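You operate a simulated robot arm through the tools that you are given. There is no shell and no other tool.

The job below is to be done with a simulated two-armed robot. You get a single attempt, and the scene is never put back.

## Task
Move the small red die from the grey holder to the blue case.
Fine: lift it out with the press; the slide plate ends pulled out. Where these are worked on the way, their far stop is far enough and under half their travel is too little: slide plate.

The check looks at the end state, three seconds after you hand in, the way a careful person would. Anything else that was tipped, shoved, dropped, spilled or broken makes it a failure.

## Robot
Two 7-joint arms with fingered hands on one trunk that stands fixed in place. Base frame: the origin is at the foot of the trunk, x ahead of it, y to its left, z up. Lengths are in cm, angles in rad, forces in N, time in s.
The left shoulder is at [7, 13.9, 105.8], the right one opposite. With the tool pointing down near the work surface each hand reaches from about 46 to 84 cm from the base axis, measured 20 degrees to its own side. Payload 3.9 kg a hand.
The tool frame of a hand sits at the grasp point between the pads (the TCP): z along the fingers, y along the line on which they close. The tips reach 2.9 cm beyond it. The gripper opens to 10 cm; its body begins 3.4 cm behind the TCP. The gripper is a hand of 5 fingers: y runs from the thumb to the fingers, the wrist lies at [-1.5, -10.5, -17.7] in the tool frame, and closing takes about 1.5 s.
Orientation is that of the tool frame in the base frame, as a unit quaternion [x, y, z, w]. With the fingers straight down and the wrist toward the robot, the tool's x, y and z point along [0, 1, 0], [1, 0, 0] and [0, 0, -1] of the base frame.

## Interface
- The arms move only by the tool play_rows. It takes "left_steps", "right_steps" or both (then of equal length, played together; a hand with none holds still); each is one flat list of numbers, 7 for each row, row after row: the shift along the base's x, y, z in cm, then the turn, a rotation vector about the base's x, y, z in rad, then the gripper command, from -1 (shut) to 1 (fully open), values between in proportion. In form: [x, y, z, wx, wy, wz, gripper, x, y, z, wx, wy, wz, gripper, ...]. A call has 1 to 20 rows; each row is the pose to reach, as a shift and turn from the pose commanded when the call began. Each row takes 0.2 s and may step no farther than 5 cm and 0.15 rad from the row before; otherwise, or with a gripper value out of range, the whole call is refused. A pose out of reach is approached as far as the arm can. The call stops where the force on the tool passes 40 N (or 10 N more than at its start, if that is more) or the arm is blocked; 0.2 s more then pass. The fingers move at their own pace (about 15.3 cm/s each) and stop on an object; they squeeze with about 25 N. The grip force told is the motor's: it shows also when the fingers shut on nothing. Time passes only in rows, and 0.2 s behind the last, so rows that repeat a pose let the fingers close. The reply holds the time, the measured pose of the TCP, the force on the tool along the base axes, the opening and the grip force, in the units named above and with some noise, with the torque about the TCP (base axes, N m) and any sound that the robot's microphone picked up.
- Cameras (640 x 400 px; columns grow to the right, rows downward): "scene" is now at [13.72, 2.84, 138.57]; the picture's right is [0.29, -0.96, 0.00], its down [-0.47, -0.15, -0.87] and it looks along [0.83, 0.26, -0.49] (base axes); focal length 348 px, centre (320, 200). "left" rides on the left gripper at [-6.6, -8.6, -12.1] in its tool frame; the picture's right is [-0.76, -0.31, 0.58], its down [0.59, -0.70, 0.40] and it looks along [0.28, 0.64, 0.71] (tool axes); focal length 247 px, centre (320, 200). "right" rides on the right gripper at [6.6, -8.6, -12.1] in its tool frame; the picture's right is [-0.76, 0.31, -0.58], its down [-0.59, -0.70, 0.40] and it looks along [-0.28, 0.64, 0.71] (tool axes); focal length 247 px, centre (320, 200). There is no depth. A picture from a camera that has moved, and an enlarged one, comes with that camera's place and axes in the base frame and with its lens.
- camera(camera): a new picture of that camera. The clock stands still meanwhile.
- move_column(by): slides the trunk up (or, below 0, down) by that many cm; the arms and the scene camera ride with it, the base frame stays. It gives what a move gives, with no picture.
- hand_shape(shape, hand): the hand has 5 fingers and takes this shape, open, in about a second: jaw (thumb against the fingers, like two jaws); tri (thumb and two fingers); tip (a fingertip pinch); poke (one finger out to press); point (the index stretched); flat (the hand flat); cup (the hand cupped); fist (a fist). The gripper value then closes the fingers along that shape, each until it touches; the sizes above hold for jaw. It gives what a move gives, with no picture.
- aim_head(pan, tilt): turns the head with the scene camera to pan (to the left, within 1.501 rad either way) and tilt (down, from -0.506 to 1.204), counted from straight ahead of the robot. It gives what a move gives.
- close_up(camera, box): a new picture of the part [left, top, right, bottom] of that camera's present view, enlarged. The clock stands still meanwhile.
- close_job(): hands the job in; it is judged then, once.

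Nothing tells you positions but the pictures and the camera data. Unless the task says otherwise, let go and move clear before handing in.

The tools are called as name(argument=value, ...) on one line, values as JSON. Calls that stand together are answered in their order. play_rows: Moves the arms, as the interface text tells. Its arguments: {"type":"object","properties":{"left_steps":{"type":"array"},"right_steps":{"type":"array"}},"required":[]} The other tools are called the same way: move_column (by) moves the trunk up or down; hand_shape (shape, hand) gives the hand a shape; aim_head (pan, tilt) turns the head that bears the scene camera; camera (camera) takes a picture; close_up (camera, box) takes an enlarged picture of a part of a camera's view; close_job () hands the job in.

At the start:

```text
t: 0.0
left_eef_pos: [40.36, 29.24, 120.14]
left_orientation: [0.585, 0.811, 0.001, 0.0]
left_ft_force: [0.0, -0.5, 0.9]
left_torque: [0.01, -0.06, -0.01]
left_opening: 9.96
left_finger_force: 0.0
left_shape: jaw
right_eef_pos: [49.25, -0.05, 117.51]
right_orientation: [0.584, 0.812, 0.0, 0.0]
right_ft_force: [-0.6, -0.2, -0.7]
right_torque: [0.02, 0.01, 0.0]
right_opening: 9.97
right_finger_force: 0.1
right_shape: jaw
trunk travel left (down, up): [-70.0, 14.0]
head pan, tilt (commanded): [0.298, 0.517]
```

scene: 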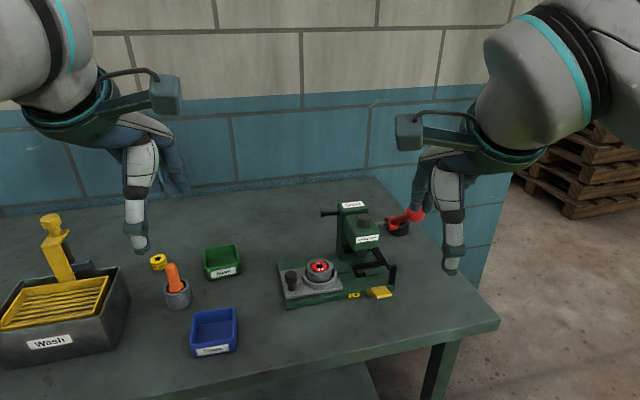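
right: 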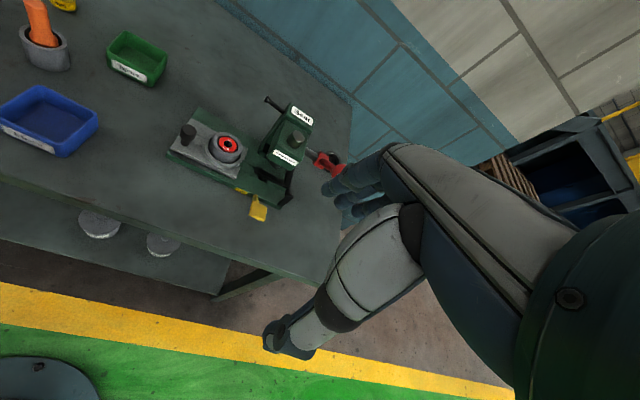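
left: 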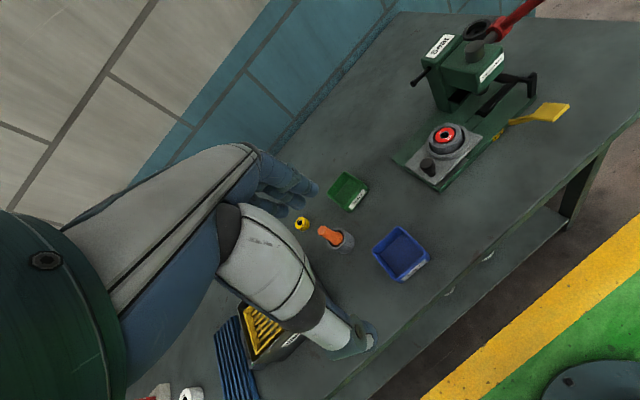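

I see a table with a green arbor press on the right (red handle, grey slide plate with a holder and a red die), and a blue case and a green case in the middle. I'll look closer at the press first.

close_up(camera="scene", box=[260, 180, 460, 320])

close_up(camera="right", box=[150, 80, 350, 230])

close_up(camera="left", box=[380, 0, 600, 200])

close_up(camera="scene", box=[120, 220, 280, 370])

```text
2.86 times, centred on (360, 250) of scene
camera zoom: at [13.72, 2.84, 138.57], right [0.29, -0.96, 0.0], down [-0.47, -0.15, -0.87], along [0.83, 0.26, -0.49], focal length 994 px, centre (206, 57)
```

zoom: 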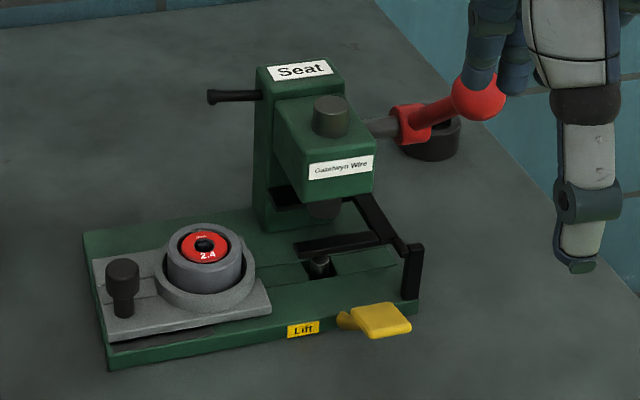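

```text
2.67 times, centred on (250, 155) of right
camera zoom: at [38.9, 3.61, 129.66], right [0.53, -0.62, 0.58], down [-0.48, -0.78, -0.4], along [0.7, -0.07, -0.71], focal length 659 px, centre (507, 320)
```

zoom: 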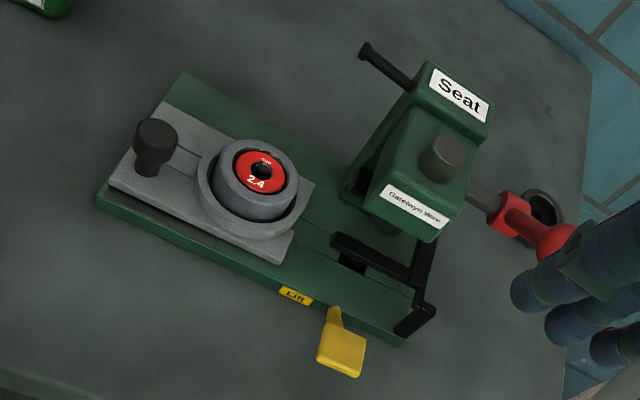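

```text
2.00 times, centred on (490, 100) of left
camera zoom: at [34.23, 20.42, 132.26], right [-0.05, -0.82, -0.58], down [-0.85, 0.34, -0.4], along [0.52, 0.47, -0.71], focal length 494 px, centre (-20, 400)
```

zoom: 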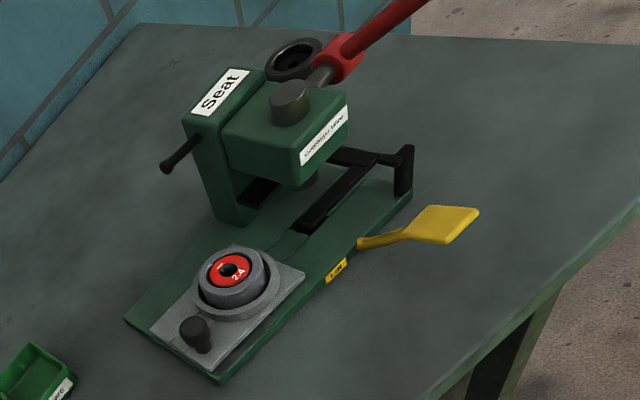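

```text
2.67 times, centred on (200, 295) of scene
camera zoom: at [13.72, 2.84, 138.57], right [0.29, -0.96, 0.0], down [-0.47, -0.15, -0.87], along [0.83, 0.26, -0.49], focal length 928 px, centre (640, -53)
```

zoom: 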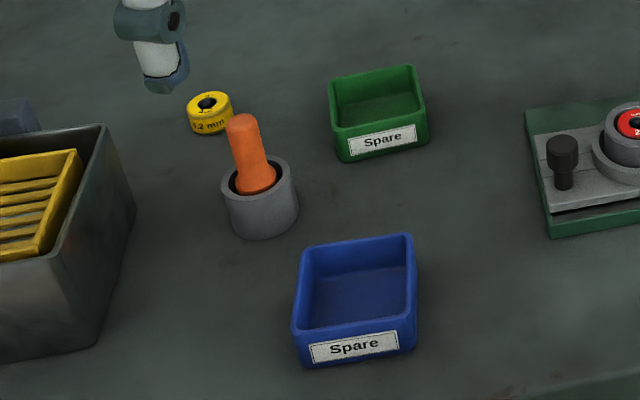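

The slide plate with the holder looks pulled out, with the lift pin and the yellow "Lift" lever under the press head. I'll enlarge these parts before I move anything.

close_up(camera="scene", box=[330, 230, 400, 305])

close_up(camera="scene", box=[275, 250, 350, 310])

close_up(camera="left", box=[470, 60, 580, 160])

close_up(camera="right", box=[220, 80, 340, 230])

close_up(camera="scene", box=[310, 190, 430, 265])

```text
5.33 times, centred on (365, 268) of scene
camera zoom: at [13.72, 2.84, 138.57], right [0.29, -0.96, 0.0], down [-0.47, -0.15, -0.87], along [0.83, 0.26, -0.49], focal length 1856 px, centre (80, -160)
```

zoom: 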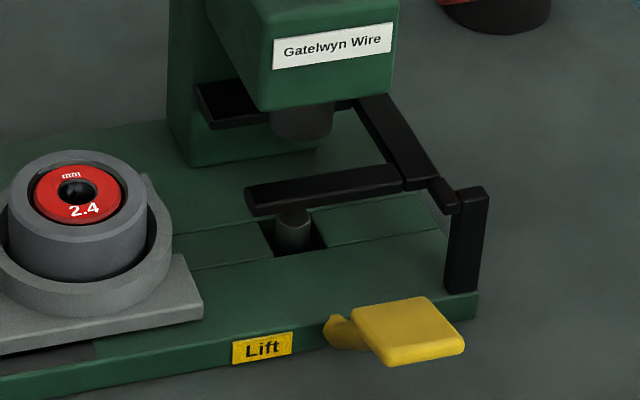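

```text
6.67 times, centred on (312, 280) of scene
camera zoom: at [13.72, 2.84, 138.57], right [0.29, -0.96, 0.0], down [-0.47, -0.15, -0.87], along [0.83, 0.26, -0.49], focal length 2320 px, centre (370, -333)
```

zoom: 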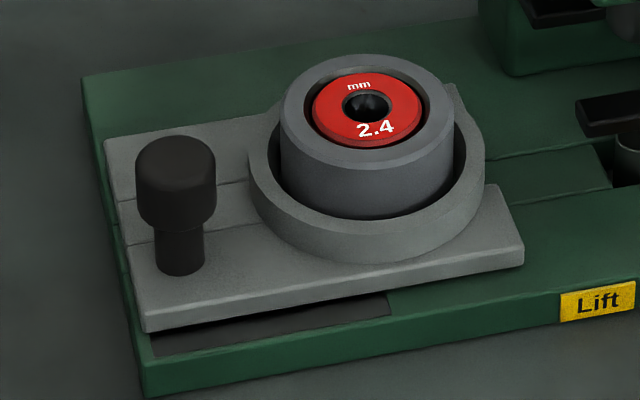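

```text
4.00 times, centred on (525, 110) of left
camera zoom: at [34.23, 20.42, 132.26], right [-0.05, -0.82, -0.58], down [-0.85, 0.34, -0.4], along [0.52, 0.47, -0.71], focal length 988 px, centre (-500, 560)
```

zoom: 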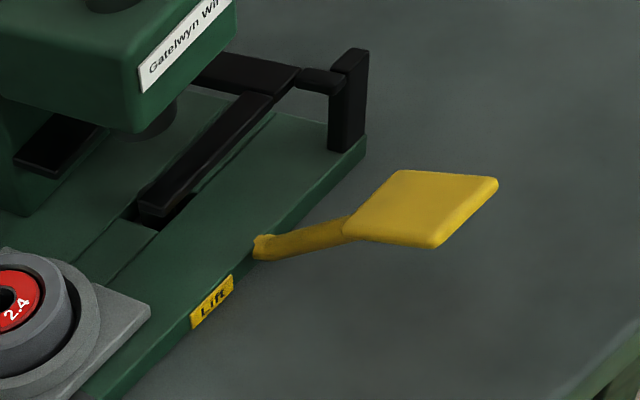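

```text
2.67 times, centred on (280, 155) of right
camera zoom: at [38.9, 3.61, 129.66], right [0.53, -0.62, 0.58], down [-0.48, -0.78, -0.4], along [0.7, -0.07, -0.71], focal length 659 px, centre (427, 320)
```

zoom: 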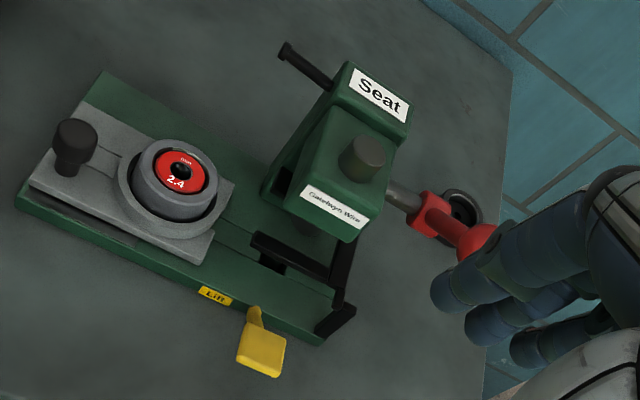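

```text
5.33 times, centred on (370, 228) of scene
camera zoom: at [13.72, 2.84, 138.57], right [0.29, -0.96, 0.0], down [-0.47, -0.15, -0.87], along [0.83, 0.26, -0.49], focal length 1856 px, centre (53, 53)
```

zoom: 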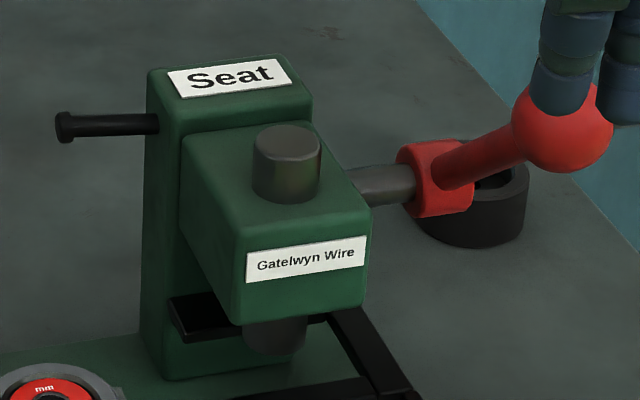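

The paddle of the lift lever sits raised at about (61, 6, 93). The knob of the slide plate is near (61, 23, 93) and the die near (67.4, 19.5, 91). The slide runs along roughly (0.51, -0.86), with about 9 cm of travel to the pin. I'll put the left hand in a pinch and the right hand in poke, then look at both.

hand_shape(shape="tip", hand="left")

hand_shape(shape="poke", hand="right")

camera(camera="left")

camera(camera="right")

camera(camera="scene")

```text
t: 0.9
left_eef_pos: [40.31, 29.26, 120.17]
left_orientation: [0.585, 0.811, 0.0, 0.0]
left_ft_force: [0.5, 0.0, 0.0]
left_torque: [-0.03, 0.02, 0.02]
left_opening: 9.99
left_finger_force: 0.0
left_shape: tip
right_eef_pos: [49.16, -0.11, 117.52]
right_orientation: [0.585, 0.811, -0.001, 0.0]
right_ft_force: [0.9, 0.0, -0.4]
right_torque: [0.01, 0.03, -0.02]
right_opening: 10.0
right_finger_force: 0.0
right_shape: jaw
trunk travel left (down, up): [-70.0, 14.0]
head pan, tilt (commanded): [0.298, 0.517]
```

```text
t: 1.8
left_eef_pos: [40.34, 29.33, 120.06]
left_orientation: [0.585, 0.811, 0.0, -0.001]
left_ft_force: [0.1, -0.2, -0.9]
left_torque: [0.03, -0.01, -0.01]
left_opening: 10.0
left_finger_force: 0.1
left_shape: tip
right_eef_pos: [49.1, 0.04, 117.6]
right_orientation: [0.584, 0.812, 0.0, 0.0]
right_ft_force: [0.2, -0.4, 0.3]
right_torque: [0.02, 0.01, -0.01]
right_opening: 0.0
right_finger_force: 0.1
right_shape: poke
trunk travel left (down, up): [-70.0, 14.0]
head pan, tilt (commanded): [0.298, 0.517]
```

```text
taken
camera left: at [34.24, 20.42, 132.26], right [-0.05, -0.82, -0.58], down [-0.85, 0.34, -0.4], along [0.52, 0.47, -0.71], focal length 247 px, centre (320, 200)
```

left: 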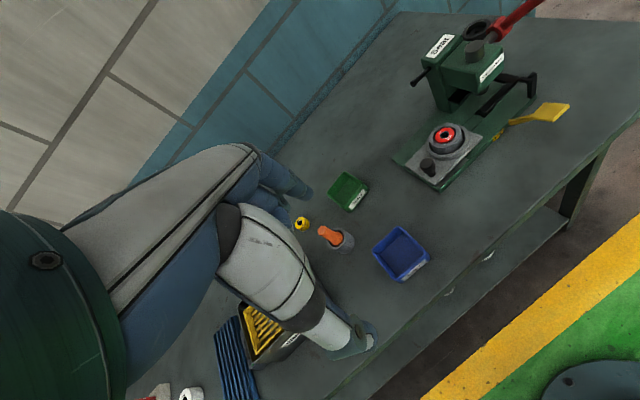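

```text
taken
camera right: at [38.9, 3.61, 129.65], right [0.53, -0.62, 0.58], down [-0.48, -0.78, -0.4], along [0.7, -0.07, -0.71], focal length 247 px, centre (320, 200)
```

right: 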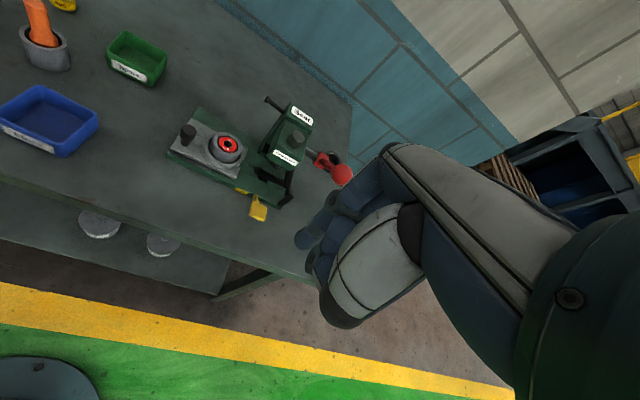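

```text
taken
camera scene: at [13.72, 2.85, 138.57], right [0.29, -0.96, 0.0], down [-0.47, -0.15, -0.87], along [0.83, 0.26, -0.49], focal length 348 px, centre (320, 200)
```

scene: 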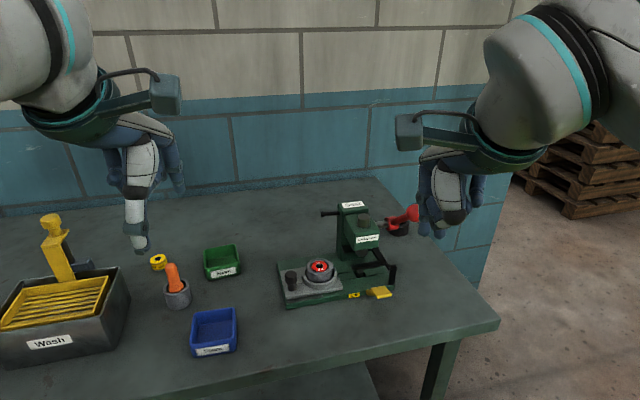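

close_up(camera="right", box=[270, 130, 450, 340])

close_up(camera="left", box=[200, 150, 400, 370])

close_up(camera="scene", box=[380, 90, 520, 250])

close_up(camera="scene", box=[80, 90, 220, 270])

```text
1.90 times, centred on (360, 235) of right
camera zoom: at [38.9, 3.61, 129.65], right [0.53, -0.62, 0.58], down [-0.48, -0.78, -0.4], along [0.7, -0.07, -0.71], focal length 470 px, centre (244, 133)
```

zoom: 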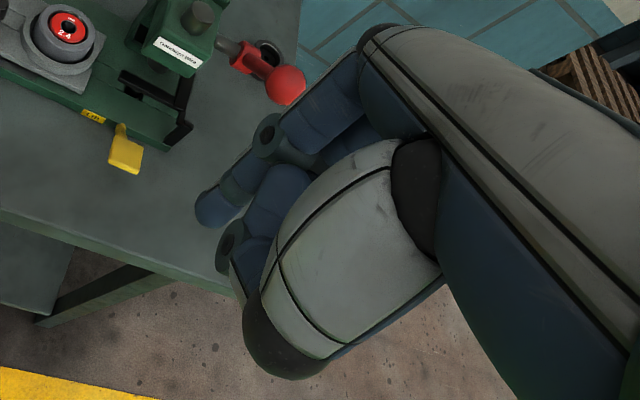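

```text
1.82 times, centred on (300, 260) of left
camera zoom: at [34.24, 20.42, 132.26], right [-0.05, -0.82, -0.58], down [-0.85, 0.34, -0.4], along [0.52, 0.47, -0.71], focal length 449 px, centre (356, 91)
```

zoom: 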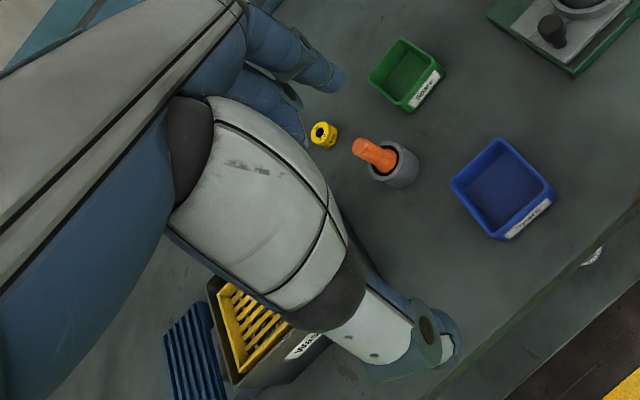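

```text
2.50 times, centred on (450, 170) of scene
camera zoom: at [13.72, 2.85, 138.57], right [0.29, -0.96, 0.0], down [-0.47, -0.15, -0.87], along [0.83, 0.26, -0.49], focal length 870 px, centre (-5, 275)
```

zoom: 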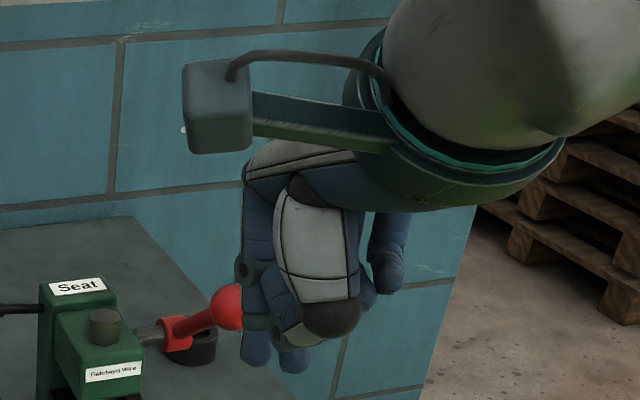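

```text
2.22 times, centred on (150, 180) of scene
camera zoom: at [13.72, 2.85, 138.57], right [0.29, -0.96, 0.0], down [-0.47, -0.15, -0.87], along [0.83, 0.26, -0.49], focal length 773 px, centre (698, 244)
```

zoom: 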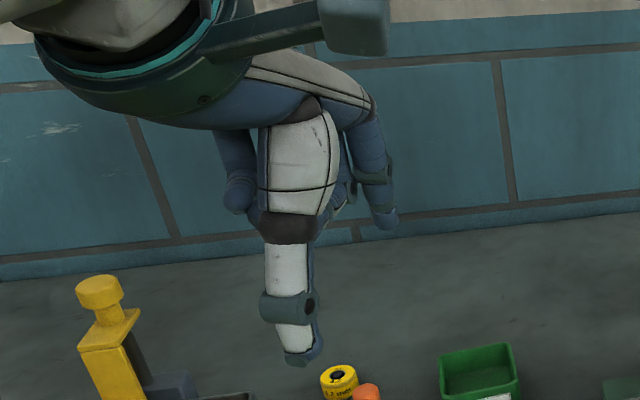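

The left pinch opens with thumb and index about 5 cm either side of the TCP, and the right poke finger points down. Next I move the left hand above the slide knob, with the pinch line across the slide direction. The right hand stays where it is.

play_rows(left_steps=[2.6, -0.7, -1.5, 0, 0, 0.04, 1, 5.2, -1.5, -3, 0, 0, 0.08, 1, 7.8, -2.2, -5, 0, 0, 0.12, 1, 10.4, -3, -7, 0, 0, 0.16, 1, 13, -3.7, -9, 0, 0, 0.2, 1, 15.6, -4.5, -11, 0, 0, 0.24, 1, 18.2, -5.2, -13, 0, 0, 0.25, 1, 20.7, -6, -14.5, 0, 0, 0.25, 1])

camera(camera="left")

camera(camera="scene")

camera(camera="right")

```text
t: 3.6
left_eef_pos: [61.12, 23.1, 105.57]
left_orientation: [0.479, 0.878, 0.001, 0.0]
left_ft_force: [-0.4, 0.3, 0.9]
left_torque: [0.05, 0.03, -0.01]
left_opening: 10.0
left_finger_force: 0.0
left_shape: tip
right_eef_pos: [49.18, -0.14, 117.54]
right_orientation: [0.584, 0.811, 0.001, 0.0]
right_ft_force: [0.5, -0.4, -0.8]
right_torque: [0.01, 0.01, -0.03]
right_opening: 0.01
right_finger_force: 0.1
right_shape: poke
trunk travel left (down, up): [-70.0, 14.0]
head pan, tilt (commanded): [0.298, 0.517]
```

```text
taken
camera left: at [57.56, 13.13, 117.78], right [0.15, -0.8, -0.58], down [-0.91, 0.12, -0.4], along [0.39, 0.59, -0.71], focal length 247 px, centre (320, 200)
```

left: 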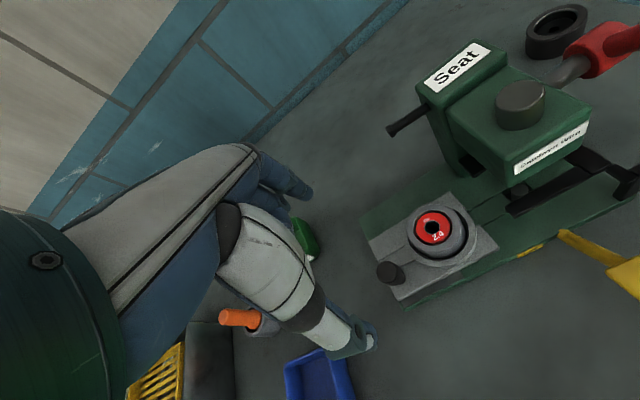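

```text
taken
camera scene: at [13.85, 2.74, 138.56], right [0.29, -0.96, 0.0], down [-0.47, -0.14, -0.87], along [0.83, 0.26, -0.49], focal length 348 px, centre (320, 200)
```

scene: 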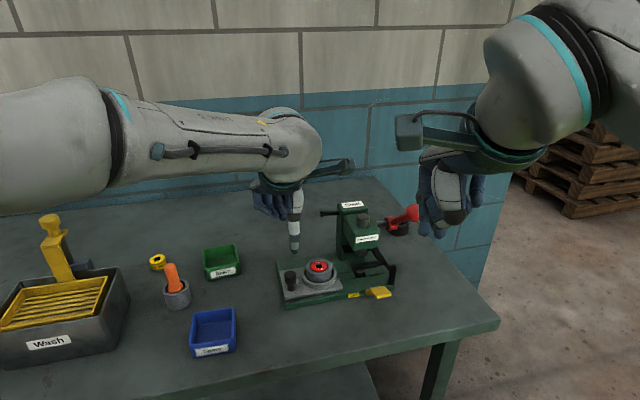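

```text
taken
camera right: at [39.03, 3.51, 129.61], right [0.53, -0.62, 0.58], down [-0.48, -0.78, -0.4], along [0.7, -0.07, -0.71], focal length 247 px, centre (320, 200)
```

right: 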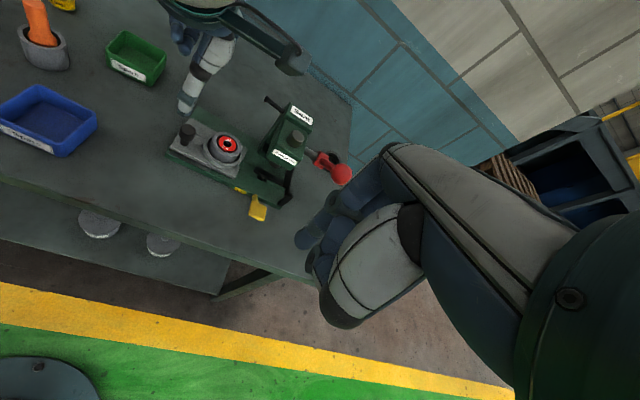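

close_up(camera="left", box=[340, 180, 500, 310])

close_up(camera="scene", box=[240, 170, 360, 310])

close_up(camera="left", box=[440, 60, 640, 300])

close_up(camera="right", box=[150, 60, 330, 230])

```text
3.08 times, centred on (420, 245) of left
camera zoom: at [57.56, 13.13, 117.78], right [0.15, -0.8, -0.58], down [-0.91, 0.12, -0.4], along [0.39, 0.59, -0.71], focal length 760 px, centre (12, 62)
```

zoom: 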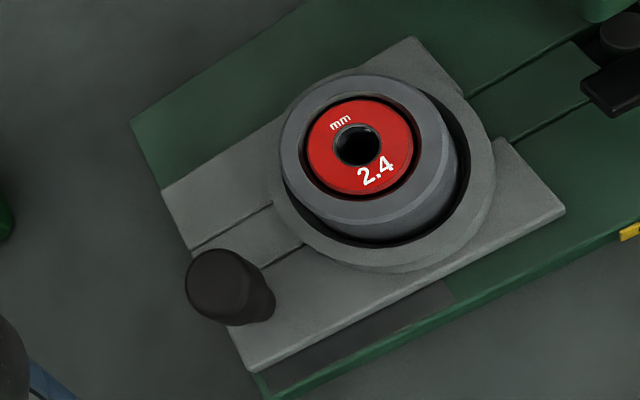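

```text
2.86 times, centred on (300, 240) of scene
camera zoom: at [13.85, 2.74, 138.56], right [0.29, -0.96, 0.0], down [-0.47, -0.14, -0.87], along [0.83, 0.26, -0.49], focal length 994 px, centre (377, 86)
```

zoom: 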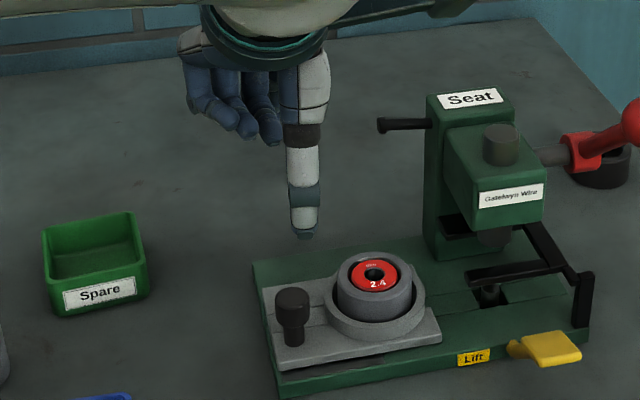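

```text
1.67 times, centred on (540, 180) of left
camera zoom: at [57.56, 13.13, 117.78], right [0.15, -0.8, -0.58], down [-0.91, 0.12, -0.4], along [0.39, 0.59, -0.71], focal length 412 px, centre (-47, 233)
```

zoom: 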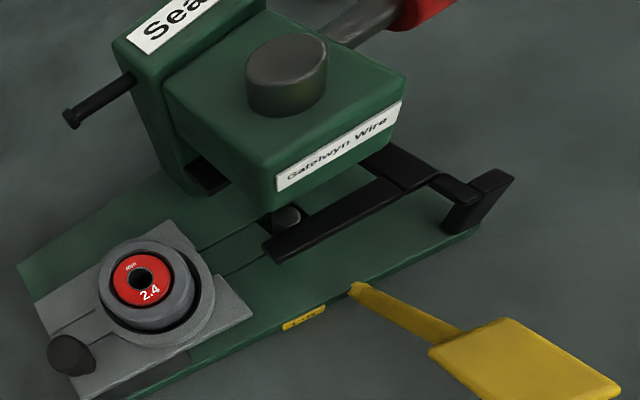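

```text
2.35 times, centred on (240, 145) of right
camera zoom: at [39.03, 3.51, 129.61], right [0.53, -0.62, 0.58], down [-0.48, -0.78, -0.4], along [0.7, -0.07, -0.71], focal length 581 px, centre (508, 329)
```

zoom: 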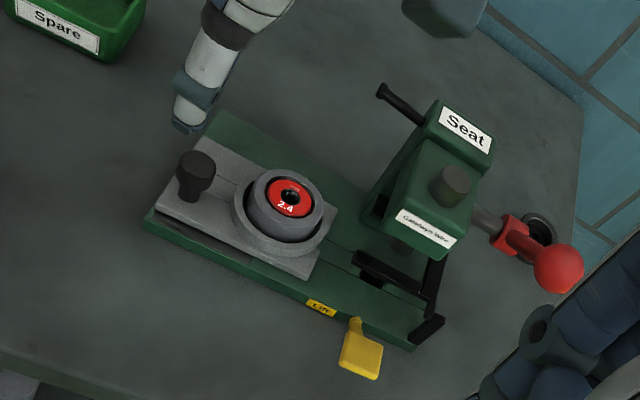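

The two views agree on the knob top at about (61.6, 23.2, 93.0), the die top at (66.6, 19.0, 91.9) and the pin at (71.4, 11.3, 88.1). That makes the slide travel about 9 cm along (0.53, -0.85). I'll lower the open pinch around the knob.

play_rows(left_steps=[0.3, 0.1, -2.4, 0, 0, 0, 1, 0.5, 0.1, -4.8, 0, 0, 0, 1, 0.5, 0.1, -7.2, 0, 0, 0, 1, 0.5, 0.1, -9.2, 0, 0, 0, 1, 0.5, 0.1, -10.7, 0, 0, 0, 1, 0.5, 0.1, -11.7, 0, 0, 0, 1])

camera(camera="left")

close_up(camera="scene", box=[240, 170, 360, 310])

close_up(camera="right", box=[150, 60, 330, 230])

```text
t: 5.0
left_eef_pos: [61.56, 23.28, 93.95]
left_orientation: [0.479, 0.878, 0.0, 0.0]
left_ft_force: [2.0, 0.5, -0.1]
left_torque: [0.02, 0.0, -0.01]
left_opening: 9.99
left_finger_force: 0.1
left_shape: tip
right_eef_pos: [49.19, -0.09, 117.62]
right_orientation: [0.585, 0.811, 0.001, 0.0]
right_ft_force: [-0.1, 0.4, 0.0]
right_torque: [-0.03, -0.02, -0.01]
right_opening: 0.02
right_finger_force: 0.0
right_shape: poke
trunk travel left (down, up): [-70.0, 14.0]
head pan, tilt (commanded): [0.298, 0.517]
```

```text
taken
camera left: at [57.87, 13.32, 106.06], right [0.15, -0.8, -0.58], down [-0.91, 0.11, -0.4], along [0.39, 0.59, -0.71], focal length 247 px, centre (320, 200)
```

left: 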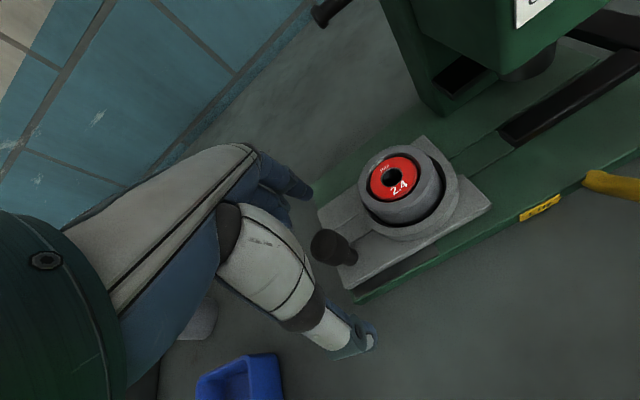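

```text
2.86 times, centred on (300, 240) of scene
camera zoom: at [13.74, 2.83, 138.57], right [0.29, -0.96, 0.0], down [-0.47, -0.15, -0.87], along [0.83, 0.26, -0.49], focal length 994 px, centre (377, 86)
```

zoom: 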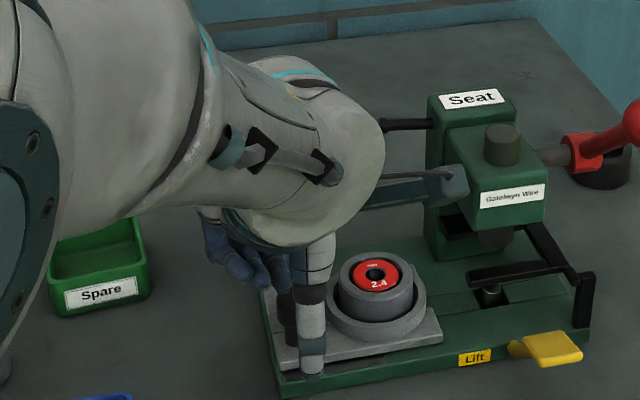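

```text
2.35 times, centred on (240, 145) of right
camera zoom: at [38.93, 3.6, 129.65], right [0.53, -0.62, 0.58], down [-0.48, -0.78, -0.4], along [0.7, -0.07, -0.71], focal length 581 px, centre (508, 329)
```

zoom: 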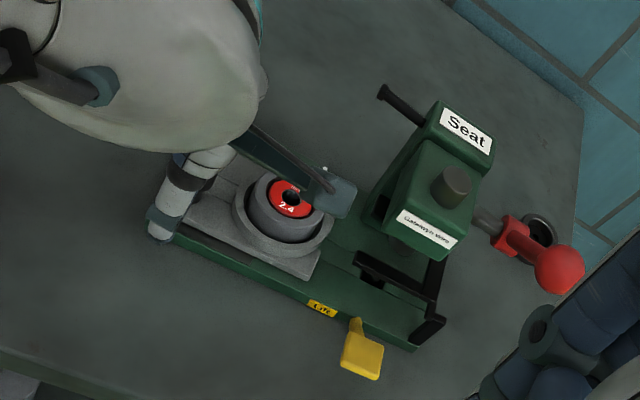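

close_up(camera="left", box=[240, 150, 400, 370])

```text
1.82 times, centred on (320, 260) of left
camera zoom: at [57.87, 13.32, 106.06], right [0.15, -0.8, -0.58], down [-0.91, 0.11, -0.4], along [0.39, 0.59, -0.71], focal length 449 px, centre (320, 91)
```

zoom: 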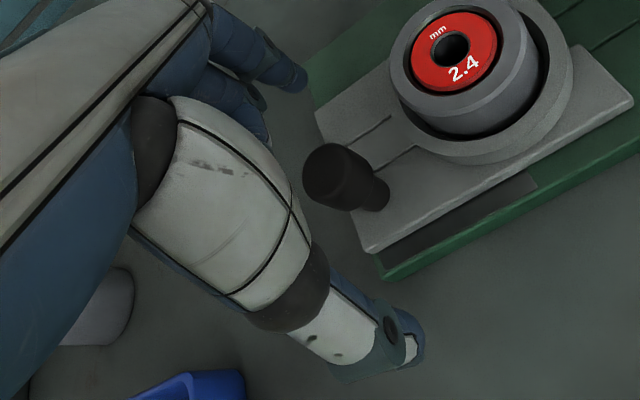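

The knob sits right at the TCP in xy, about 1 cm below it. I'll lower a little and close the pinch on it.

play_rows(left_steps=[0, 0, -0.6, 0, 0, 0, 1, 0, 0, -0.6, 0, 0, 0, 0.2, 0, 0, -0.6, 0, 0, 0, -0.3, 0, 0, -0.6, 0, 0, 0, -0.6, 0, 0, -0.6, 0, 0, 0, -1, 0, 0, -0.6, 0, 0, 0, -1, 0, 0, -0.6, 0, 0, 0, -1, 0, 0, -0.6, 0, 0, 0, -1])

close_up(camera="left", box=[240, 150, 400, 370])

close_up(camera="scene", box=[240, 200, 360, 310])

```text
t: 6.8
left_eef_pos: [61.65, 23.49, 93.27]
left_orientation: [0.478, 0.878, 0.0, 0.0]
left_ft_force: [1.1, 2.9, -2.0]
left_torque: [0.02, 0.01, 0.03]
left_opening: 1.88
left_finger_force: 24.8
left_shape: tip
right_eef_pos: [49.1, 0.07, 117.55]
right_orientation: [0.585, 0.811, 0.001, 0.0]
right_ft_force: [0.0, 0.0, 0.6]
right_torque: [0.0, 0.01, -0.01]
right_opening: 0.02
right_finger_force: 0.1
right_shape: poke
trunk travel left (down, up): [-70.0, 14.0]
head pan, tilt (commanded): [0.298, 0.517]
```

```text
1.82 times, centred on (320, 260) of left
camera zoom: at [57.89, 13.36, 105.45], right [0.15, -0.8, -0.58], down [-0.91, 0.11, -0.4], along [0.39, 0.59, -0.71], focal length 449 px, centre (320, 91)
```

zoom: 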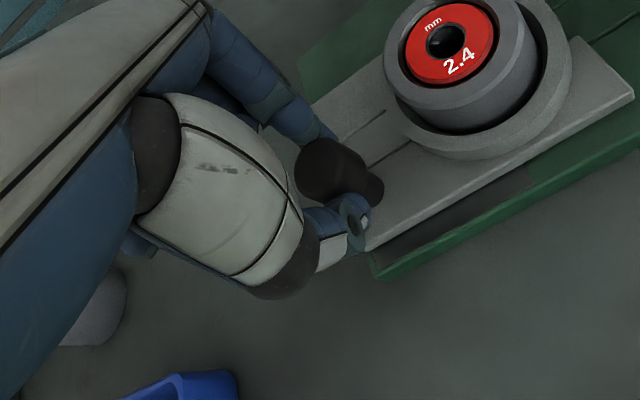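

```text
3.64 times, centred on (300, 255) of scene
camera zoom: at [13.76, 2.9, 138.57], right [0.29, -0.96, 0.0], down [-0.47, -0.15, -0.87], along [0.83, 0.26, -0.49], focal length 1266 px, centre (393, 0)
```

zoom: 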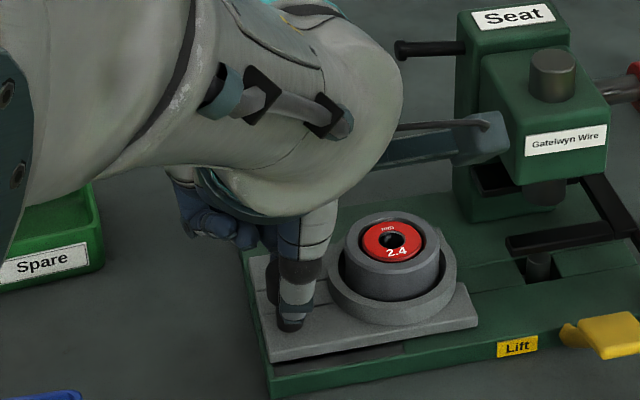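

The knob is pinched at 1.9 cm opening. I'll slide the plate in along (0.525, -0.851), starting with 3 cm.

play_rows(left_steps=[0.26, -0.43, 0, 0, 0, 0, -1, 0.53, -0.85, 0, 0, 0, 0, -1, 0.79, -1.28, 0, 0, 0, 0, -1, 1.05, -1.7, 0, 0, 0, 0, -1, 1.31, -2.13, 0, 0, 0, 0, -1, 1.58, -2.55, 0, 0, 0, 0, -1])

close_up(camera="scene", box=[240, 180, 400, 310])

close_up(camera="left", box=[240, 100, 500, 330])

close_up(camera="right", box=[150, 60, 330, 230])

```text
t: 8.2
left_eef_pos: [63.17, 20.77, 93.26]
left_orientation: [0.478, 0.878, 0.0, -0.001]
left_ft_force: [1.3, -0.2, -1.0]
left_torque: [0.02, 0.04, 0.0]
left_opening: 1.91
left_finger_force: 25.1
left_shape: tip
right_eef_pos: [49.2, -0.01, 117.58]
right_orientation: [0.585, 0.811, 0.0, 0.0]
right_ft_force: [0.2, 0.2, 1.1]
right_torque: [-0.02, -0.01, 0.01]
right_opening: 0.0
right_finger_force: 0.0
right_shape: poke
trunk travel left (down, up): [-70.0, 14.0]
head pan, tilt (commanded): [0.298, 0.517]
```

```text
3.08 times, centred on (320, 245) of scene
camera zoom: at [13.77, 2.85, 138.57], right [0.29, -0.96, 0.0], down [-0.47, -0.15, -0.87], along [0.83, 0.26, -0.49], focal length 1071 px, centre (320, 62)
```

zoom: 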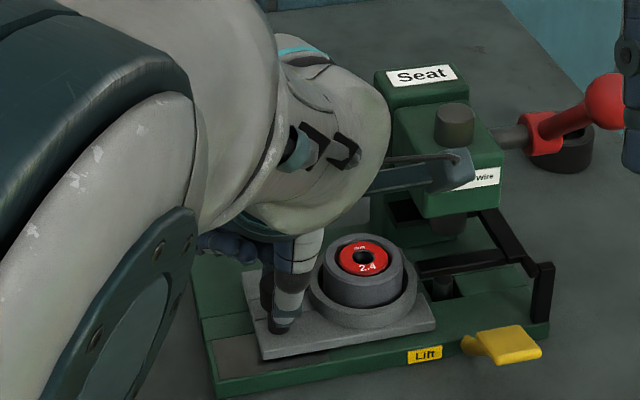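

```text
1.74 times, centred on (370, 215) of left
camera zoom: at [59.47, 10.72, 105.44], right [0.15, -0.8, -0.58], down [-0.91, 0.11, -0.4], along [0.39, 0.59, -0.71], focal length 430 px, centre (233, 174)
```

zoom: 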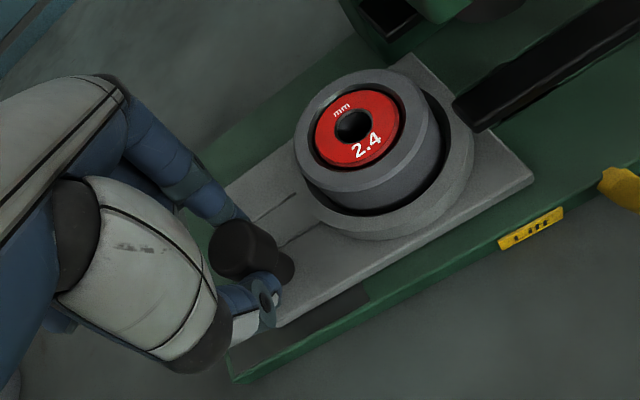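

```text
2.35 times, centred on (240, 145) of right
camera zoom: at [38.95, 3.61, 129.64], right [0.53, -0.62, 0.58], down [-0.48, -0.78, -0.4], along [0.7, -0.07, -0.71], focal length 581 px, centre (508, 329)
```

zoom: 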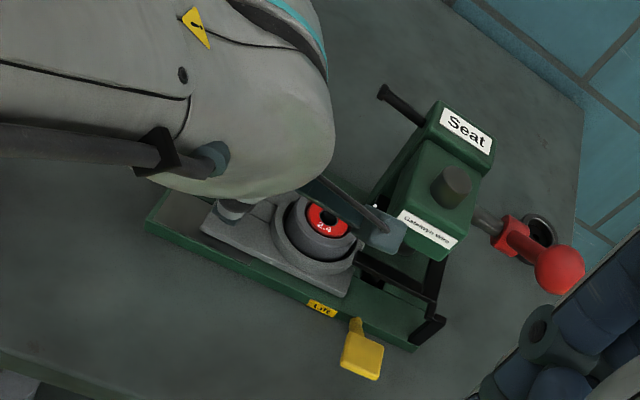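

The plate slides freely. I'll move it 3 cm more and then check the clearance to the press head and the black rod.

play_rows(left_steps=[0.26, -0.43, 0, 0, 0, 0, -1, 0.53, -0.85, 0, 0, 0, 0, -1, 0.79, -1.28, 0, 0, 0, 0, -1, 1.05, -1.7, 0, 0, 0, 0, -1, 1.31, -2.13, 0, 0, 0, 0, -1, 1.58, -2.55, 0, 0, 0, 0, -1])

close_up(camera="scene", box=[260, 180, 420, 310])

camera(camera="left")

close_up(camera="right", box=[150, 60, 330, 230])

```text
t: 9.6
left_eef_pos: [64.73, 18.51, 93.33]
left_orientation: [0.476, 0.88, -0.008, 0.004]
left_ft_force: [-4.5, -3.2, -10.5]
left_torque: [-0.08, 0.13, 0.08]
left_opening: 1.79
left_finger_force: 25.4
left_shape: tip
right_eef_pos: [49.31, 0.05, 117.5]
right_orientation: [0.584, 0.811, 0.0, 0.0]
right_ft_force: [-0.9, 0.6, 0.7]
right_torque: [-0.01, 0.05, 0.06]
right_opening: 0.01
right_finger_force: 0.1
right_shape: poke
trunk travel left (down, up): [-70.0, 14.0]
head pan, tilt (commanded): [0.298, 0.517]
```

```text
3.08 times, centred on (340, 245) of scene
camera zoom: at [13.81, 2.82, 138.55], right [0.29, -0.96, 0.0], down [-0.47, -0.15, -0.87], along [0.83, 0.26, -0.49], focal length 1071 px, centre (258, 62)
```

zoom: 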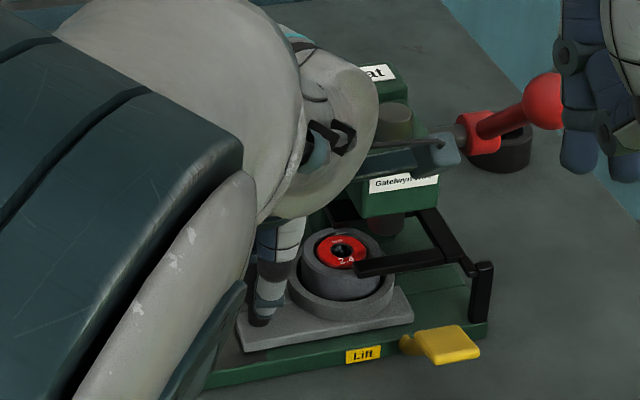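

```text
taken
camera left: at [61.12, 8.58, 105.7], right [0.16, -0.81, -0.56], down [-0.91, 0.1, -0.4], along [0.38, 0.58, -0.72], focal length 247 px, centre (320, 200)
```

left: 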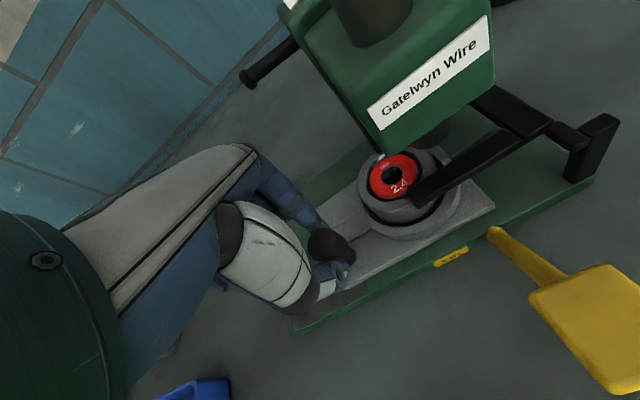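

```text
2.35 times, centred on (240, 145) of right
camera zoom: at [38.99, 3.59, 129.61], right [0.53, -0.62, 0.58], down [-0.48, -0.78, -0.4], along [0.7, -0.07, -0.71], focal length 581 px, centre (508, 329)
```

zoom: 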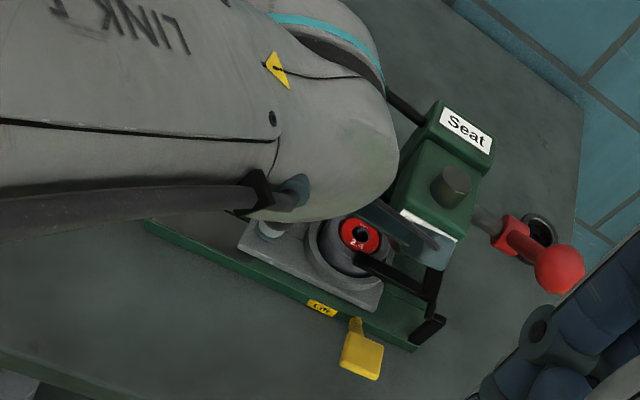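

The force has risen a little, to about 11 N, so I'll look closely before moving further.

close_up(camera="left", box=[340, 100, 520, 250])

close_up(camera="left", box=[200, 130, 400, 330])

close_up(camera="scene", box=[320, 230, 400, 300])

camera(camera="scene")

```text
2.67 times, centred on (430, 175) of left
camera zoom: at [61.12, 8.58, 105.7], right [0.16, -0.81, -0.56], down [-0.91, 0.1, -0.4], along [0.38, 0.58, -0.72], focal length 659 px, centre (27, 267)
```

zoom: 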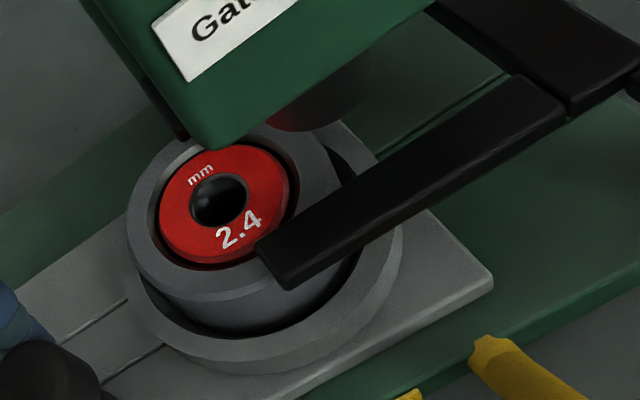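

```text
2.00 times, centred on (300, 230) of left
camera zoom: at [61.12, 8.58, 105.7], right [0.16, -0.81, -0.56], down [-0.91, 0.1, -0.4], along [0.38, 0.58, -0.72], focal length 494 px, centre (360, 140)
```

zoom: 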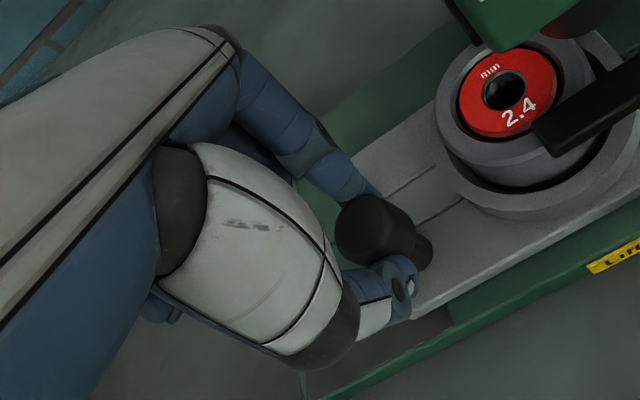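

```text
5.71 times, centred on (360, 265) of scene
camera zoom: at [13.81, 2.82, 138.55], right [0.29, -0.96, 0.0], down [-0.47, -0.15, -0.87], along [0.83, 0.26, -0.49], focal length 1989 px, centre (91, -171)
```

zoom: 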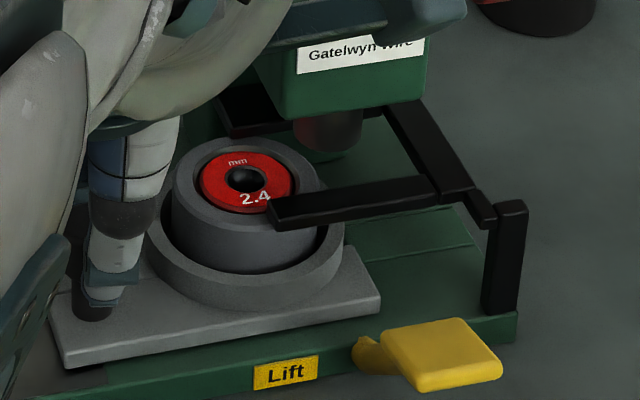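

```text
taken
camera scene: at [13.81, 2.82, 138.55], right [0.29, -0.96, 0.0], down [-0.47, -0.15, -0.87], along [0.83, 0.26, -0.49], focal length 348 px, centre (320, 200)
```

scene: 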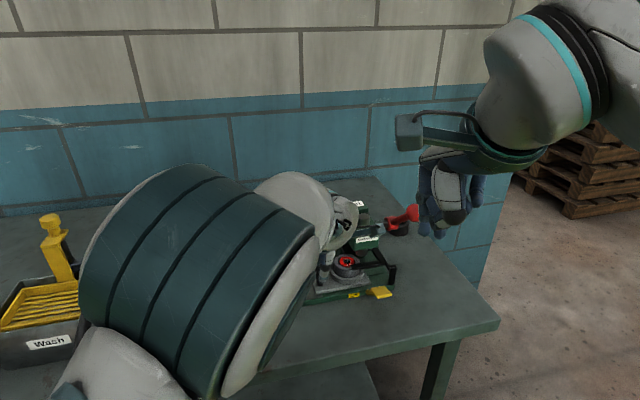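

The plate is about 5.7 cm in and the fork passes over the holder cleanly. The small force and lag seem to come from the arm's own posture, because the elbow is folding up. I'll open the pinch, lean the hand outward away from the press head, and regrip.

play_rows(left_steps=[0, 0.1, 0, 0, 0, 0, -0.6, 0, 0.1, 0, 0, 0, 0, -0.2, 0, 0.1, 0, 0, 0, 0, 0, 0, 0.1, 0, 0, 0, 0, 0])

close_up(camera="left", box=[200, 130, 400, 330])

```text
t: 10.6
left_eef_pos: [64.71, 18.93, 93.4]
left_orientation: [0.473, 0.881, -0.008, 0.004]
left_ft_force: [0.2, 0.8, 0.8]
left_torque: [0.01, 0.01, 0.01]
left_opening: 4.97
left_finger_force: 0.0
left_shape: tip
right_eef_pos: [49.03, -0.07, 117.63]
right_orientation: [0.585, 0.811, 0.0, 0.0]
right_ft_force: [-0.6, 0.6, -0.2]
right_torque: [0.0, -0.02, -0.01]
right_opening: 0.03
right_finger_force: 0.0
right_shape: poke
trunk travel left (down, up): [-70.0, 14.0]
head pan, tilt (commanded): [0.298, 0.517]
```

```text
2.00 times, centred on (300, 230) of left
camera zoom: at [61.14, 8.99, 105.74], right [0.16, -0.81, -0.56], down [-0.91, 0.1, -0.4], along [0.38, 0.58, -0.72], focal length 494 px, centre (360, 140)
```

zoom: 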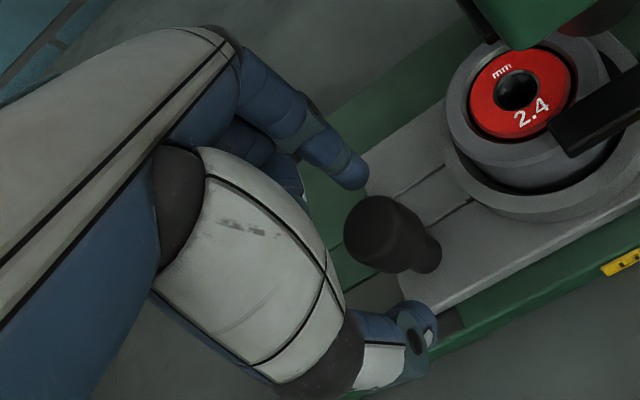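

With the hand free, the arm still can't reach the commanded pose, so it is a joint limit. I'll lean the hand 0.3 rad outward, which brings the wrist to the left.

play_rows(left_steps=[0, 0.3, 0, -0.085, -0.053, 0, 0, -0.1, 0.5, 0, -0.17, -0.105, 0, 0, -0.2, 0.6, 0, -0.255, -0.158, 0, 0, -0.2, 0.6, 0, -0.255, -0.158, 0, 0])

close_up(camera="left", box=[200, 130, 400, 330])

camera(camera="scene")

camera(camera="left")

```text
t: 11.6
left_eef_pos: [64.41, 18.82, 93.25]
left_orientation: [0.473, 0.868, -0.074, 0.13]
left_ft_force: [-0.2, 0.6, 0.2]
left_torque: [-0.01, 0.02, 0.0]
left_opening: 4.97
left_finger_force: 0.0
left_shape: tip
right_eef_pos: [49.12, 0.05, 117.57]
right_orientation: [0.585, 0.811, 0.0, 0.001]
right_ft_force: [-0.2, -0.5, -0.5]
right_torque: [0.04, 0.0, 0.0]
right_opening: 0.0
right_finger_force: 0.0
right_shape: poke
trunk travel left (down, up): [-70.0, 14.0]
head pan, tilt (commanded): [0.298, 0.517]
```

```text
2.00 times, centred on (300, 230) of left
camera zoom: at [58.75, 12.12, 106.88], right [0.22, -0.92, -0.33], down [-0.83, -0.01, -0.55], along [0.5, 0.4, -0.77], focal length 494 px, centre (360, 140)
```

zoom: 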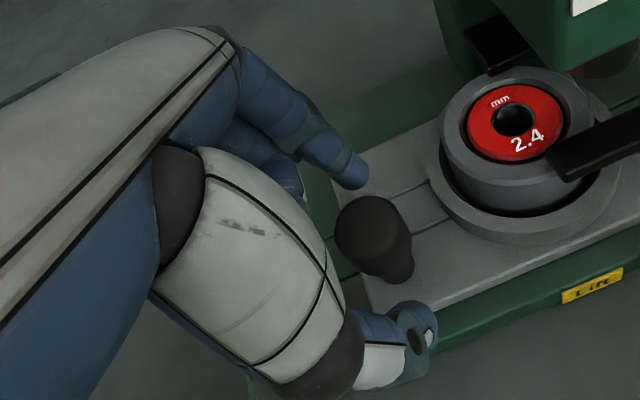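

```text
taken
camera scene: at [13.71, 2.79, 138.58], right [0.29, -0.96, 0.0], down [-0.47, -0.14, -0.87], along [0.83, 0.26, -0.49], focal length 348 px, centre (320, 200)
```

scene: 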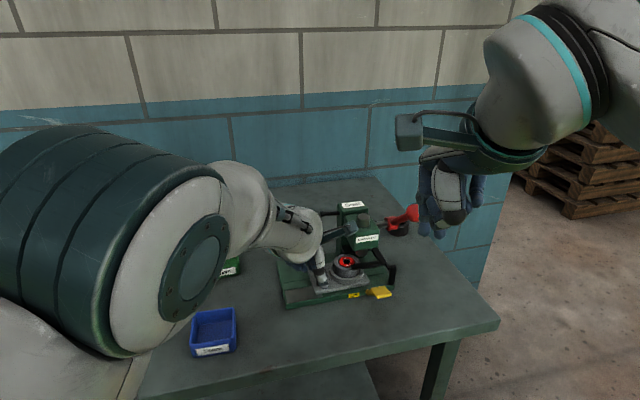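

```text
taken
camera left: at [58.75, 12.12, 106.88], right [0.22, -0.92, -0.33], down [-0.83, -0.01, -0.55], along [0.5, 0.4, -0.77], focal length 247 px, centre (320, 200)
```

left: 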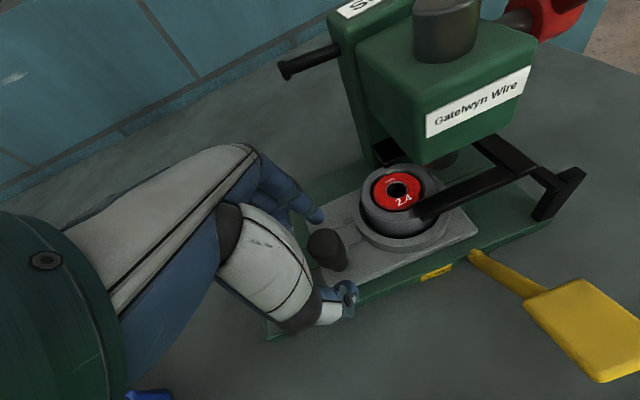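

The lean worked and the arm now tracks its commands. I'll shift slightly toward the knob and close again.

play_rows(left_steps=[0.26, -0.43, 0, 0, 0, 0, 0, 0.26, -0.43, 0, 0, 0, 0, -0.4, 0.26, -0.43, 0, 0, 0, 0, -1, 0.26, -0.43, 0, 0, 0, 0, -1, 0.26, -0.43, 0, 0, 0, 0, -1, 0.26, -0.43, 0, 0, 0, 0, -1])

close_up(camera="left", box=[200, 130, 400, 330])

```text
t: 13.0
left_eef_pos: [64.69, 18.62, 93.36]
left_orientation: [0.474, 0.868, -0.074, 0.13]
left_ft_force: [0.4, -1.6, -1.5]
left_torque: [-0.01, 0.0, -0.03]
left_opening: 1.46
left_finger_force: 25.4
left_shape: tip
right_eef_pos: [49.21, 0.11, 117.56]
right_orientation: [0.585, 0.811, 0.0, 0.0]
right_ft_force: [-0.3, -0.1, -0.1]
right_torque: [0.01, -0.02, 0.02]
right_opening: 0.02
right_finger_force: 0.1
right_shape: poke
trunk travel left (down, up): [-70.0, 14.0]
head pan, tilt (commanded): [0.298, 0.517]
```

```text
2.00 times, centred on (300, 230) of left
camera zoom: at [59.03, 11.75, 106.92], right [0.22, -0.92, -0.33], down [-0.83, -0.01, -0.55], along [0.5, 0.4, -0.77], focal length 494 px, centre (360, 140)
```

zoom: 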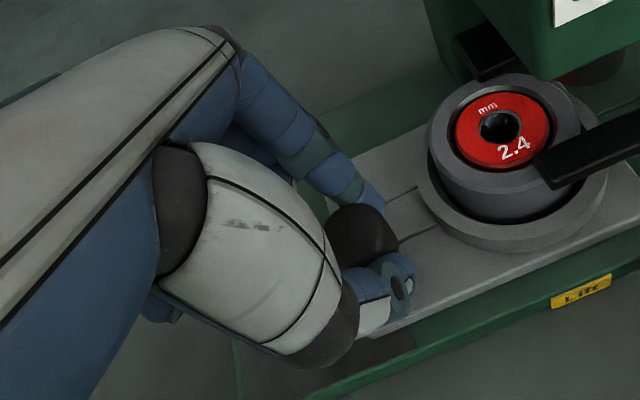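

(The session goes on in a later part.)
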